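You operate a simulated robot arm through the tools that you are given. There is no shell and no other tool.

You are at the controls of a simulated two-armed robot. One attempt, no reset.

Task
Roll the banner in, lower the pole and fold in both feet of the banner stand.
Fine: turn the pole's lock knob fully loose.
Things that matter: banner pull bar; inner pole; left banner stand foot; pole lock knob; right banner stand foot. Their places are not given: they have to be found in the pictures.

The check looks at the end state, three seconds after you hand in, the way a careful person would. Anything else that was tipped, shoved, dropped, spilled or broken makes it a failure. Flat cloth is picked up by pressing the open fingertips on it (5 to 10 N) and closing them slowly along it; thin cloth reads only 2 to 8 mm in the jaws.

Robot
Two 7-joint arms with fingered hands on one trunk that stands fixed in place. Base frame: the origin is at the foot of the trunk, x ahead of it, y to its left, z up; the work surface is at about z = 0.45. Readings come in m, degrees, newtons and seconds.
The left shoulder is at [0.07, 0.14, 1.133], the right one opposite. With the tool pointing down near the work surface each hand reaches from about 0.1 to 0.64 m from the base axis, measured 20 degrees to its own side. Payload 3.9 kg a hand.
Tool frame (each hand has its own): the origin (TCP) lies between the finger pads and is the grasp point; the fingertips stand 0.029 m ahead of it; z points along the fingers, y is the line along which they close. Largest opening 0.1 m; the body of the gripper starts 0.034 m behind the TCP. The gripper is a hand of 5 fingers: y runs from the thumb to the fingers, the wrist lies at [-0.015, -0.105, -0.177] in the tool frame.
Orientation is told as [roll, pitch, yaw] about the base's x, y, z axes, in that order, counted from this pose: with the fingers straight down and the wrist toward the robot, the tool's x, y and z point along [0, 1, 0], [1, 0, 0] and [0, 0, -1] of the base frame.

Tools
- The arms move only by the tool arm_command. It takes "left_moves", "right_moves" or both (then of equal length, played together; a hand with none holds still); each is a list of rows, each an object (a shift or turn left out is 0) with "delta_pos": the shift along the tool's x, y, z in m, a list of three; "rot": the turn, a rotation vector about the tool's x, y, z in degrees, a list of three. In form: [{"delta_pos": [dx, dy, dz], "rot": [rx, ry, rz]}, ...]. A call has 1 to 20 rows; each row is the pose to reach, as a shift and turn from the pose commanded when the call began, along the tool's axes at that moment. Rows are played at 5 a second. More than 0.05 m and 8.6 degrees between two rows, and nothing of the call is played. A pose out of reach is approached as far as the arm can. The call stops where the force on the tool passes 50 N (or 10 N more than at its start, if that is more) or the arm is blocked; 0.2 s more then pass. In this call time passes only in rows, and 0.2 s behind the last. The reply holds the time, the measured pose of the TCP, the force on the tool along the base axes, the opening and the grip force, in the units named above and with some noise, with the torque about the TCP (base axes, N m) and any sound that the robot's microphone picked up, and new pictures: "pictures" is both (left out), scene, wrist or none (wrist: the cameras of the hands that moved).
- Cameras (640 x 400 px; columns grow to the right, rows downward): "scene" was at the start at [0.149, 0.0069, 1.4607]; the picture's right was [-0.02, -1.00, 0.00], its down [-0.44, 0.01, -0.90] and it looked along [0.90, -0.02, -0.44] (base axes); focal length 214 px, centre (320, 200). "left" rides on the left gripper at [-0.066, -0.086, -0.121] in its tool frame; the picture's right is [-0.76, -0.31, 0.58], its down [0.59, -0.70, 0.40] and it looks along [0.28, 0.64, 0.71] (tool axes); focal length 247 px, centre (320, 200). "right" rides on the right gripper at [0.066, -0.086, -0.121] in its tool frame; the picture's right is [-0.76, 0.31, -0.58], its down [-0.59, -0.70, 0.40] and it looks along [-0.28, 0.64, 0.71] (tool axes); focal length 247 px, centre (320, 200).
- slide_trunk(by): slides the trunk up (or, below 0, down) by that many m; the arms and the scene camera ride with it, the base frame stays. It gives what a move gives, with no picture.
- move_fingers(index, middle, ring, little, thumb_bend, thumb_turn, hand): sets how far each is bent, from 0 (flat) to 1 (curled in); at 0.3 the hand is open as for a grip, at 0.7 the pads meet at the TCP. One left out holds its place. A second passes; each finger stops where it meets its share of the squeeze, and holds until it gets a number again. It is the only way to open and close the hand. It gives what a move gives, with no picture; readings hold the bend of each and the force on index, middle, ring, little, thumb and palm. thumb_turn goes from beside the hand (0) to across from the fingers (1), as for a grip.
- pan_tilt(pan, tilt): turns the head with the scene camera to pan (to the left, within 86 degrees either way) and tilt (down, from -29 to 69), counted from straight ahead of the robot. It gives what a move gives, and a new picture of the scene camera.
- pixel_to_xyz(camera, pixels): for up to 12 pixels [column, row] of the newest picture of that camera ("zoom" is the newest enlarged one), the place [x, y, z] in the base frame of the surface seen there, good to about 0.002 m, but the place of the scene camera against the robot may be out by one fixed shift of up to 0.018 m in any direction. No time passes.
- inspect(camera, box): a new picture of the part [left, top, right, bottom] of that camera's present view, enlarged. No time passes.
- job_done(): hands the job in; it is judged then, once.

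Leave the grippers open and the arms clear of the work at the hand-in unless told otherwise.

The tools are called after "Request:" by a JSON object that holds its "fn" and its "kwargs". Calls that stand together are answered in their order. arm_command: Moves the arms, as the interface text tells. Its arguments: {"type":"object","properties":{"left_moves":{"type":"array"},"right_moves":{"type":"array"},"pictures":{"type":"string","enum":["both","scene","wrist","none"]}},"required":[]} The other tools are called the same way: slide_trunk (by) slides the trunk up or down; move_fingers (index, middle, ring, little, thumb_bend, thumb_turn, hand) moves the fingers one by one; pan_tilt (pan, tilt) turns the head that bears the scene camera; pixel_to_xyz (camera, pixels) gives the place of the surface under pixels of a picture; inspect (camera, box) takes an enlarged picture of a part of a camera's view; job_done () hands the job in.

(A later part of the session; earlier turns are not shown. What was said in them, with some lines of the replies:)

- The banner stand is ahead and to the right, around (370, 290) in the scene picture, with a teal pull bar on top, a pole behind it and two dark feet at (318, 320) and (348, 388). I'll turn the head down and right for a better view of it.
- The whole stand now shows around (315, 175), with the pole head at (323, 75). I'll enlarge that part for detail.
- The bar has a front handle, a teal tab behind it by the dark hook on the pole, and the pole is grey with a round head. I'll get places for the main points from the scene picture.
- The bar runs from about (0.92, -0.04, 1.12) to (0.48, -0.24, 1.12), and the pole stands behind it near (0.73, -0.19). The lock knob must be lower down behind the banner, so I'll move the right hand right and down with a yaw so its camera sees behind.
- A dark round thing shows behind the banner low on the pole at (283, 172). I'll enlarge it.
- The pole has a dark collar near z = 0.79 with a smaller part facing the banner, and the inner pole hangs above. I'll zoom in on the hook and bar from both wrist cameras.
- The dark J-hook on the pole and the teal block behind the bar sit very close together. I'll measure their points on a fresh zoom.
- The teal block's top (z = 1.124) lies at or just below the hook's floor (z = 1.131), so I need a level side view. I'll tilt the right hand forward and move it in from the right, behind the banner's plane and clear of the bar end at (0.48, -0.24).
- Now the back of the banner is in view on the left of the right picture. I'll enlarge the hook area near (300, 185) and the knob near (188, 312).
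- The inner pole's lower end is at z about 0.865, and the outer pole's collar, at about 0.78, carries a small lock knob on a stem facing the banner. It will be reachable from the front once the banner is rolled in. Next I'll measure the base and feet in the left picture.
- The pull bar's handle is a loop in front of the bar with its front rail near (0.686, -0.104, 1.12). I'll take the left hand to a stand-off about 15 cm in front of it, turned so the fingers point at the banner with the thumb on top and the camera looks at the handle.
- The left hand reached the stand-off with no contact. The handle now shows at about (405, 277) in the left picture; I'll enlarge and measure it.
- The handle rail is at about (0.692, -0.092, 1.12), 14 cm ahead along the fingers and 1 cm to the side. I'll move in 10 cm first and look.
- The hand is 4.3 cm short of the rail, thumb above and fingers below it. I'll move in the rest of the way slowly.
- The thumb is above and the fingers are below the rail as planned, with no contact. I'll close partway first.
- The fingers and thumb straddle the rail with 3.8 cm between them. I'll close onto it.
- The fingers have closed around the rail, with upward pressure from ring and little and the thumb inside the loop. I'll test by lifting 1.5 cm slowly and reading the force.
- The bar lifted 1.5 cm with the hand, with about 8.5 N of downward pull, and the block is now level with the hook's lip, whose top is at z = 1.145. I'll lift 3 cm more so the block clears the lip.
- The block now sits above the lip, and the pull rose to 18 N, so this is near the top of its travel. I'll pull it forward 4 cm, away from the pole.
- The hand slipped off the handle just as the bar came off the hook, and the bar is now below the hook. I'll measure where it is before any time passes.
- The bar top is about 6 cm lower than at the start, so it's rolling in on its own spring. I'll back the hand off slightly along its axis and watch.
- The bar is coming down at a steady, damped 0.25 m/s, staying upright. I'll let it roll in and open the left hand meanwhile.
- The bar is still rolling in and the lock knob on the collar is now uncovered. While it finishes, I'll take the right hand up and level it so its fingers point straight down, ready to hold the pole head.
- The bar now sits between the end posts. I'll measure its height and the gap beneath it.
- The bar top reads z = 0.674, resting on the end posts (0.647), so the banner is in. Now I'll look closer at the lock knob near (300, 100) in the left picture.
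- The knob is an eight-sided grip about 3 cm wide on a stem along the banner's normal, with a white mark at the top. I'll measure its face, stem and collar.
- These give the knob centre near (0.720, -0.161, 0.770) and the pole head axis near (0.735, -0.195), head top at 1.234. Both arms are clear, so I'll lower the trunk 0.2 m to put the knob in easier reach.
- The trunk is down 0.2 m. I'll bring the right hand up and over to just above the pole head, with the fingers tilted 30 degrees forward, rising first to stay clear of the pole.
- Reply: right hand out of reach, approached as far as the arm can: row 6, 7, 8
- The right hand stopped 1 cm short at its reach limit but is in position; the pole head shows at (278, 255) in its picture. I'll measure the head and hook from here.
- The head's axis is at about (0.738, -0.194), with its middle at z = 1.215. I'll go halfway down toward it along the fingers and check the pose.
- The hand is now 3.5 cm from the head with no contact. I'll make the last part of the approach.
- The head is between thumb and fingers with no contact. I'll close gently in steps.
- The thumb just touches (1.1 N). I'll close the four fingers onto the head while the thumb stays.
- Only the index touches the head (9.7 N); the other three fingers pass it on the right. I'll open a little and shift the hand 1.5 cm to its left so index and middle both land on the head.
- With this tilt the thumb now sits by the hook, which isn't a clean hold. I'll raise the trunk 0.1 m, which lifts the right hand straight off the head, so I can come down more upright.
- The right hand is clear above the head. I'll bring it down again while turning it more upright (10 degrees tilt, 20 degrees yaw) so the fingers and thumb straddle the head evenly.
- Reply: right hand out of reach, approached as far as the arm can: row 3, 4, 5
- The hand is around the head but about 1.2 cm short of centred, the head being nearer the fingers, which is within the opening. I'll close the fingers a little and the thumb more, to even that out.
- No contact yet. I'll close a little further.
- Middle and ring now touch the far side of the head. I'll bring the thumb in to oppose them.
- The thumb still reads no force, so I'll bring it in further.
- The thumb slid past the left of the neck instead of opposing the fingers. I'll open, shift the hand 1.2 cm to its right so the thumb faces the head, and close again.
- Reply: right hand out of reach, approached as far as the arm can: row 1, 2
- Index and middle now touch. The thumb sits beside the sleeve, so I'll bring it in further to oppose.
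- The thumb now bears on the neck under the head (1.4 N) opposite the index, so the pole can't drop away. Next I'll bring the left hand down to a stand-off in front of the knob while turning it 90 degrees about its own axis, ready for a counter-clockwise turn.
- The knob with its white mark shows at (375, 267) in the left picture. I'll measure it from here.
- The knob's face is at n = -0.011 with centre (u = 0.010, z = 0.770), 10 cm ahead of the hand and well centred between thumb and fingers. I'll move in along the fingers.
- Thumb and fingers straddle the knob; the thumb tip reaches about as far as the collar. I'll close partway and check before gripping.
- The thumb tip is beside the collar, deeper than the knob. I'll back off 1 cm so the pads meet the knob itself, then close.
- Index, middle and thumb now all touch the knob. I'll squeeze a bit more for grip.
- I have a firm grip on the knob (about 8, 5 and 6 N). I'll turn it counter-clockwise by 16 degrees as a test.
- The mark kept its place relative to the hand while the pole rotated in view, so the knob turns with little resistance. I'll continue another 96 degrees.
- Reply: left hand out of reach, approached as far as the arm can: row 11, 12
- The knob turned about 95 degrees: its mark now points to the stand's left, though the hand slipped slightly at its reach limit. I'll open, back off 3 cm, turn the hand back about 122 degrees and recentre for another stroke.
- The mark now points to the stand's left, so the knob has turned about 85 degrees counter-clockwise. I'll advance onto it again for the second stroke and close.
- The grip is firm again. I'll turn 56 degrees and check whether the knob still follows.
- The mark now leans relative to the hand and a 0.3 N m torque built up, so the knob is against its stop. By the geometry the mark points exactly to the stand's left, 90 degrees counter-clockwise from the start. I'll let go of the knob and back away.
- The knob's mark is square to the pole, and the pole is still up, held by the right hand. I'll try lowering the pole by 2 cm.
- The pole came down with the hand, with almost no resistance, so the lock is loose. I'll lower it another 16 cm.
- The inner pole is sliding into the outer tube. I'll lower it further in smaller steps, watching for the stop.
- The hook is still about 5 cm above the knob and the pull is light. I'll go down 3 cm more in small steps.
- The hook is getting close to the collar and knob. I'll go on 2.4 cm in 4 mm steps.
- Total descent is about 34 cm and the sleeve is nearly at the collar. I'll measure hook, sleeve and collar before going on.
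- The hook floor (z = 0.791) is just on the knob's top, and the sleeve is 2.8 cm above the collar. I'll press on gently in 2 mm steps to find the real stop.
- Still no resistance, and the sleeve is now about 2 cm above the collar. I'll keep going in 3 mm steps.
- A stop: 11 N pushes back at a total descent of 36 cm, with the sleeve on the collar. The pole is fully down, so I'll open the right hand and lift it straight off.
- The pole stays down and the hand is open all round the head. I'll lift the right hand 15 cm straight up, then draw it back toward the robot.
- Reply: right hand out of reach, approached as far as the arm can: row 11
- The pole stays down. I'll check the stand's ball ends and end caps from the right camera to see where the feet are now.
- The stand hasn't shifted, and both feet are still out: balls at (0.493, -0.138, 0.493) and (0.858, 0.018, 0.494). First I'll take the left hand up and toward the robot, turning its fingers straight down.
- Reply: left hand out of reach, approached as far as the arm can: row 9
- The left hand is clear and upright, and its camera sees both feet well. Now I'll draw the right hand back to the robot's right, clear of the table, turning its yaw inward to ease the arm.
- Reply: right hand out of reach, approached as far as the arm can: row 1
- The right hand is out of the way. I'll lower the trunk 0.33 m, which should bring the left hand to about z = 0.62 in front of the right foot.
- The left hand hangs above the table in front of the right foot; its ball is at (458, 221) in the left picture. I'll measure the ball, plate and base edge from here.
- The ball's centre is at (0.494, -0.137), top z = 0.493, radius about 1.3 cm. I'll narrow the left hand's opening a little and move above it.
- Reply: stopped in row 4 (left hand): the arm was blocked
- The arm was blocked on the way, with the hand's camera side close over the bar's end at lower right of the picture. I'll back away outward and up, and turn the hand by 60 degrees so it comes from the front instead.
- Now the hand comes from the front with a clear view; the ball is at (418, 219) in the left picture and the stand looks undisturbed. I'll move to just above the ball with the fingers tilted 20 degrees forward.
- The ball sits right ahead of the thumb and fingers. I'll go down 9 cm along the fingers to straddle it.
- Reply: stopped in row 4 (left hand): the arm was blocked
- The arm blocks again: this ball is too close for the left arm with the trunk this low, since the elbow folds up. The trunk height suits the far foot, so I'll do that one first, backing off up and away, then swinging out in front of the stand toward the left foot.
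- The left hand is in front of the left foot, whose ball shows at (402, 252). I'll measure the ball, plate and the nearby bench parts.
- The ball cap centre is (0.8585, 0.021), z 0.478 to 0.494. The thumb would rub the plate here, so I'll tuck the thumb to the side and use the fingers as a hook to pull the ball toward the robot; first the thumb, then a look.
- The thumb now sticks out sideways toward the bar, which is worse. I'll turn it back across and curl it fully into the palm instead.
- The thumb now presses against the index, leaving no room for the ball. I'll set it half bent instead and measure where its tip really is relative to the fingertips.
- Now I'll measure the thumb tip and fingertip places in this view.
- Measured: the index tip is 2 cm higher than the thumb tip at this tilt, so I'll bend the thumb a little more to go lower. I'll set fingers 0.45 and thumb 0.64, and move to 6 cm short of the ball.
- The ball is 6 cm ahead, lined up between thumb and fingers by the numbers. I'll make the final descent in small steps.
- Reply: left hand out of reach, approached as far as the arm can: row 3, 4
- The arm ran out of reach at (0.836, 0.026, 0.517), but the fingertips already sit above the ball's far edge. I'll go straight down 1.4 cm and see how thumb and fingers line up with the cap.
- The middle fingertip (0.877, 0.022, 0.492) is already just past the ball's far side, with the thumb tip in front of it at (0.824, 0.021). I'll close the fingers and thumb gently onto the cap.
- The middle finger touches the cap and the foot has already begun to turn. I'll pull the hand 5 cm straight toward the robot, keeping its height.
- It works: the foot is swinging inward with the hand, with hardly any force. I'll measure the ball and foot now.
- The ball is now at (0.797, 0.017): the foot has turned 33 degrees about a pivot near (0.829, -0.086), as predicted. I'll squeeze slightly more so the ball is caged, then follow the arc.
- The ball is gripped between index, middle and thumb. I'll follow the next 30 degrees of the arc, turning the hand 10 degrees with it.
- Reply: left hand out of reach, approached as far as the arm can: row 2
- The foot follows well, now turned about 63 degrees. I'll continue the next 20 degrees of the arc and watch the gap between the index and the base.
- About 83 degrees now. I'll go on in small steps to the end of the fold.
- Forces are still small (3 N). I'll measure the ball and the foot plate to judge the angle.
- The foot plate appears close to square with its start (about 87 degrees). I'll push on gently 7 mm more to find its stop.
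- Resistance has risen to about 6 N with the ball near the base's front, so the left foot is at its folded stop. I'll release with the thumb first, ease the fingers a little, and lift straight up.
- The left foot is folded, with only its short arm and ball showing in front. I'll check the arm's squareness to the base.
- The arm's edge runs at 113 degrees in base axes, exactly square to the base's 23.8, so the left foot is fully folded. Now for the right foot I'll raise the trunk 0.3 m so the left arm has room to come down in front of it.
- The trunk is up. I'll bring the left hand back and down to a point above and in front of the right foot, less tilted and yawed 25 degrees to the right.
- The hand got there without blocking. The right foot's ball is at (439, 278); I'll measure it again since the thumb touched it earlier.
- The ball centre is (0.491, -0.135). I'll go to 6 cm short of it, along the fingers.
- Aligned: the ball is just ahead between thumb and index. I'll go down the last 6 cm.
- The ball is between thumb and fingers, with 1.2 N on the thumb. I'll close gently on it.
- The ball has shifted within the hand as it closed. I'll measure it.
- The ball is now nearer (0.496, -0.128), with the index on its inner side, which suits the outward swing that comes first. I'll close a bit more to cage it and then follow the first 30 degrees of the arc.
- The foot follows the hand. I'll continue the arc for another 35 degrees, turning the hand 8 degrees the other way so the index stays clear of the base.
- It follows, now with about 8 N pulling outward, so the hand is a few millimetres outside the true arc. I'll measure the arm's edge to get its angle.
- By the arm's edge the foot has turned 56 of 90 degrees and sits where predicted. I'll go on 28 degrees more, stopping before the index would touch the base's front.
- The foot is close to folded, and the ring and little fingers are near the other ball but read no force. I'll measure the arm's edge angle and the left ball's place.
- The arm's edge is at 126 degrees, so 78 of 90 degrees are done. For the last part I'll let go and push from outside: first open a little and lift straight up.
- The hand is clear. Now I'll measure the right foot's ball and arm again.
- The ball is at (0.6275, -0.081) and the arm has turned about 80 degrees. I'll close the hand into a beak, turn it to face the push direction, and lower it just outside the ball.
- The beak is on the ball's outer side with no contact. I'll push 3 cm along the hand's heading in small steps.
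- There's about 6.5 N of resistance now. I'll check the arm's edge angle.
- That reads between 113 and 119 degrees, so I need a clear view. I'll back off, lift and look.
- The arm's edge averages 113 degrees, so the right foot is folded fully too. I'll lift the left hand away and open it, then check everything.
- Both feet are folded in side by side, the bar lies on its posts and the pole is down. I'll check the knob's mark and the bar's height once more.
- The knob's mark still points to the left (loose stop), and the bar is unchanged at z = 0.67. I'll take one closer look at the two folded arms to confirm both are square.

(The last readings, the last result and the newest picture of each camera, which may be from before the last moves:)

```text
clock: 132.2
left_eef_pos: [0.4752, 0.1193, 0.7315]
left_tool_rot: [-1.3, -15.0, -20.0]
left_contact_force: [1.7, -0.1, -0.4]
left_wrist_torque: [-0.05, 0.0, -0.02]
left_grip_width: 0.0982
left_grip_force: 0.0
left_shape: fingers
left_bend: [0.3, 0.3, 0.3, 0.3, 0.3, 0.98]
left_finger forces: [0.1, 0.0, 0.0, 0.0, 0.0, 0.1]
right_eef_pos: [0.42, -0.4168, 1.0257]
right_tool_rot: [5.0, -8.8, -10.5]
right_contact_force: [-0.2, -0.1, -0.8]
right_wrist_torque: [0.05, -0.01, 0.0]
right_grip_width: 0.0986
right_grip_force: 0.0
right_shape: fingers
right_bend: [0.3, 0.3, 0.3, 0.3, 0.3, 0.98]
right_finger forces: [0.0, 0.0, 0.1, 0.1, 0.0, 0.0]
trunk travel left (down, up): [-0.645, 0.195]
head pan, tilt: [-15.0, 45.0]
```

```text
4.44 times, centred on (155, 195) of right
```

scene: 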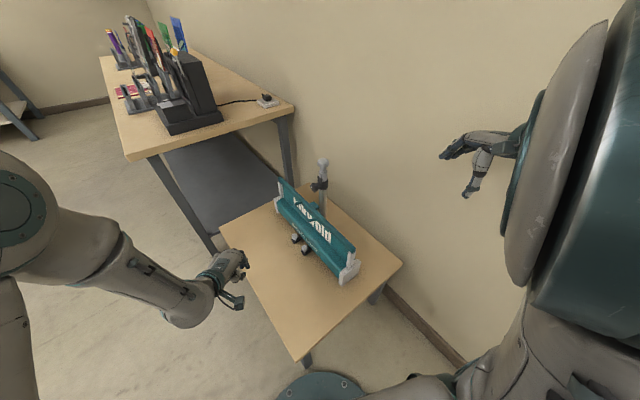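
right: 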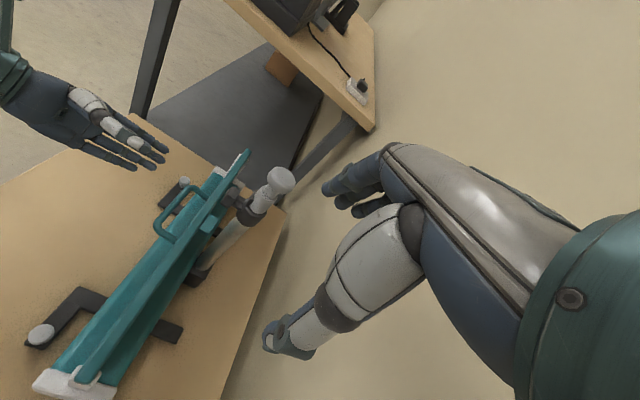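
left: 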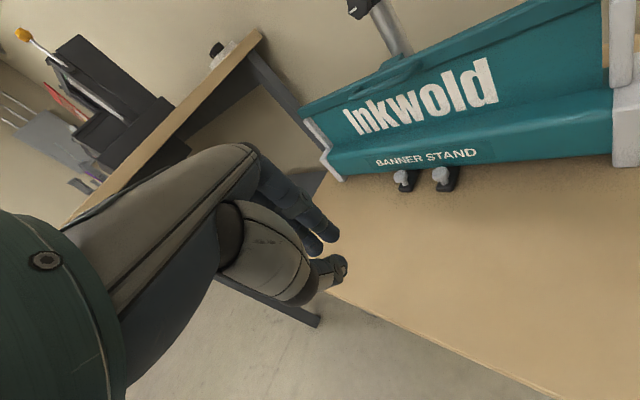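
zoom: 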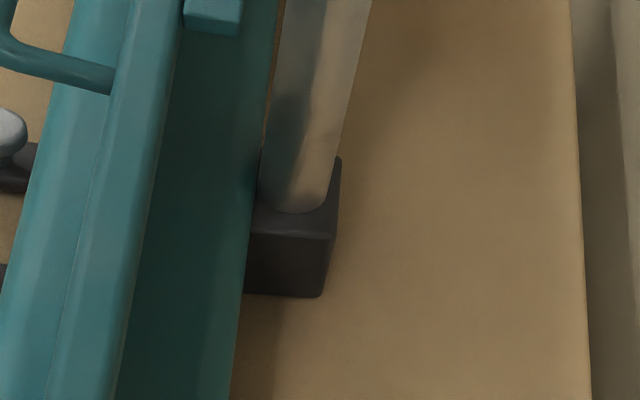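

Both arms are parallel and tucked against the base, and nothing sticks out behind. I'll move the left hand further up and back so both arms are well clear.

Request:
{"fn": "arm_command", "kwargs": {"left_moves": [{"delta_pos": [0.01, -0.01, -0.035], "rot": [0, 0, 0]}, {"delta_pos": [0.02, -0.02, -0.07], "rot": [0, 0, 0]}, {"delta_pos": [0.03, -0.03, -0.105], "rot": [0, 0, 0]}, {"delta_pos": [0.04, -0.04, -0.14], "rot": [0, 0, 0]}, {"delta_pos": [0.05, -0.05, -0.175], "rot": [0, 0, 0]}], "pictures": "both"}}

Request:
{"fn": "inspect", "kwargs": {"camera": "scene", "box": [230, 130, 410, 320]}}

```text
clock: 133.3
left_eef_pos: [0.4437, 0.2138, 0.8878]
left_tool_rot: [-2.0, -15.5, -19.7]
left_contact_force: [0.3, 0.1, 0.3]
left_wrist_torque: [0.0, 0.01, -0.01]
left_grip_width: 0.0988
left_grip_force: 0.1
left_shape: fingers
left_bend: [0.3, 0.3, 0.3, 0.3, 0.3, 0.98]
left_finger forces: [0.0, 0.0, 0.0, 0.0, 0.0, 0.0]
left hand out of reach, approached as far as the arm can: row 3, 4, 5
right_eef_pos: [0.4194, -0.4181, 1.0239]
right_tool_rot: [5.2, -8.7, -10.4]
right_contact_force: [-0.1, -0.1, 0.1]
right_wrist_torque: [0.01, -0.04, -0.02]
right_grip_width: 0.0985
right_grip_force: 0.0
right_shape: fingers
right_bend: [0.3, 0.3, 0.3, 0.3, 0.3, 0.98]
right_finger forces: [0.0, 0.0, 0.0, 0.0, 0.1, 0.0]
trunk travel left (down, up): [-0.645, 0.195]
head pan, tilt: [-15.0, 45.0]
```

scene: 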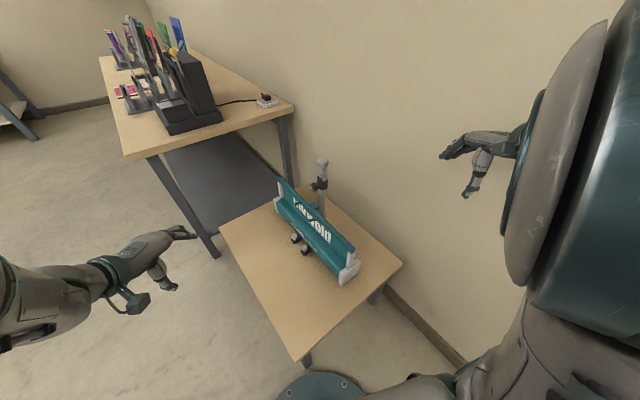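
left: 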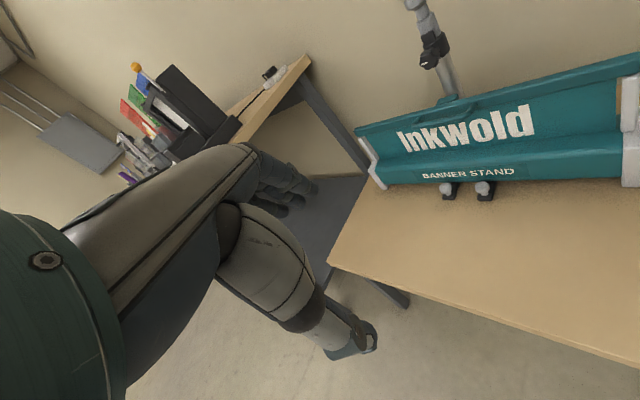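

```text
2.11 times, centred on (320, 225) of scene
```

zoom: 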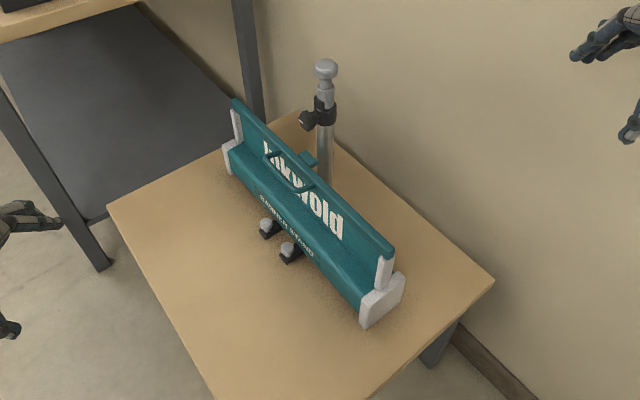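

Everything reads as wanted:
- **Banner:** rolled in, with the bar resting on its end posts.
- **Pole:** fully down.
- **Knob:** at its loose stop.
- **Feet:** both folded square.
- **Hands:** open and clear, with nothing else disturbed.

I'll hand the job in.

Request:
{"fn": "job_done", "kwargs": {}}

```text
The job is handed in.
```

The banner is rolled in, the pole is lowered, both feet are folded in, and the lock knob is fully loose. I handed the job in with both hands open and the arms clear of the stand. No result from the check came back.

- **Banner:** the bar rests on the end posts at about z = 0.67. The handle slipped from the left hand just as the bar came off its hook, so the bar wound in on its own spring at about 0.25 m/s. It stayed upright and landed square. About 9 cm of the printed header still shows between the base and the bar, because the posts stop the bar there.
- **Lock knob:** it turned about 90 degrees counter-clockwise to a stop. A second turn could not move it further.
- **Pole:** held with the right hand while the knob was loosened, then lowered 36 cm until it pushed back with about 11 N.
- **Feet:** by the edges of their arms, the left foot measures about 89.5 degrees and the right about 91 degrees from where they started.

After the pole work, the right foot's ball and end cap were still where they started. Nothing else looked moved in the last pictures.
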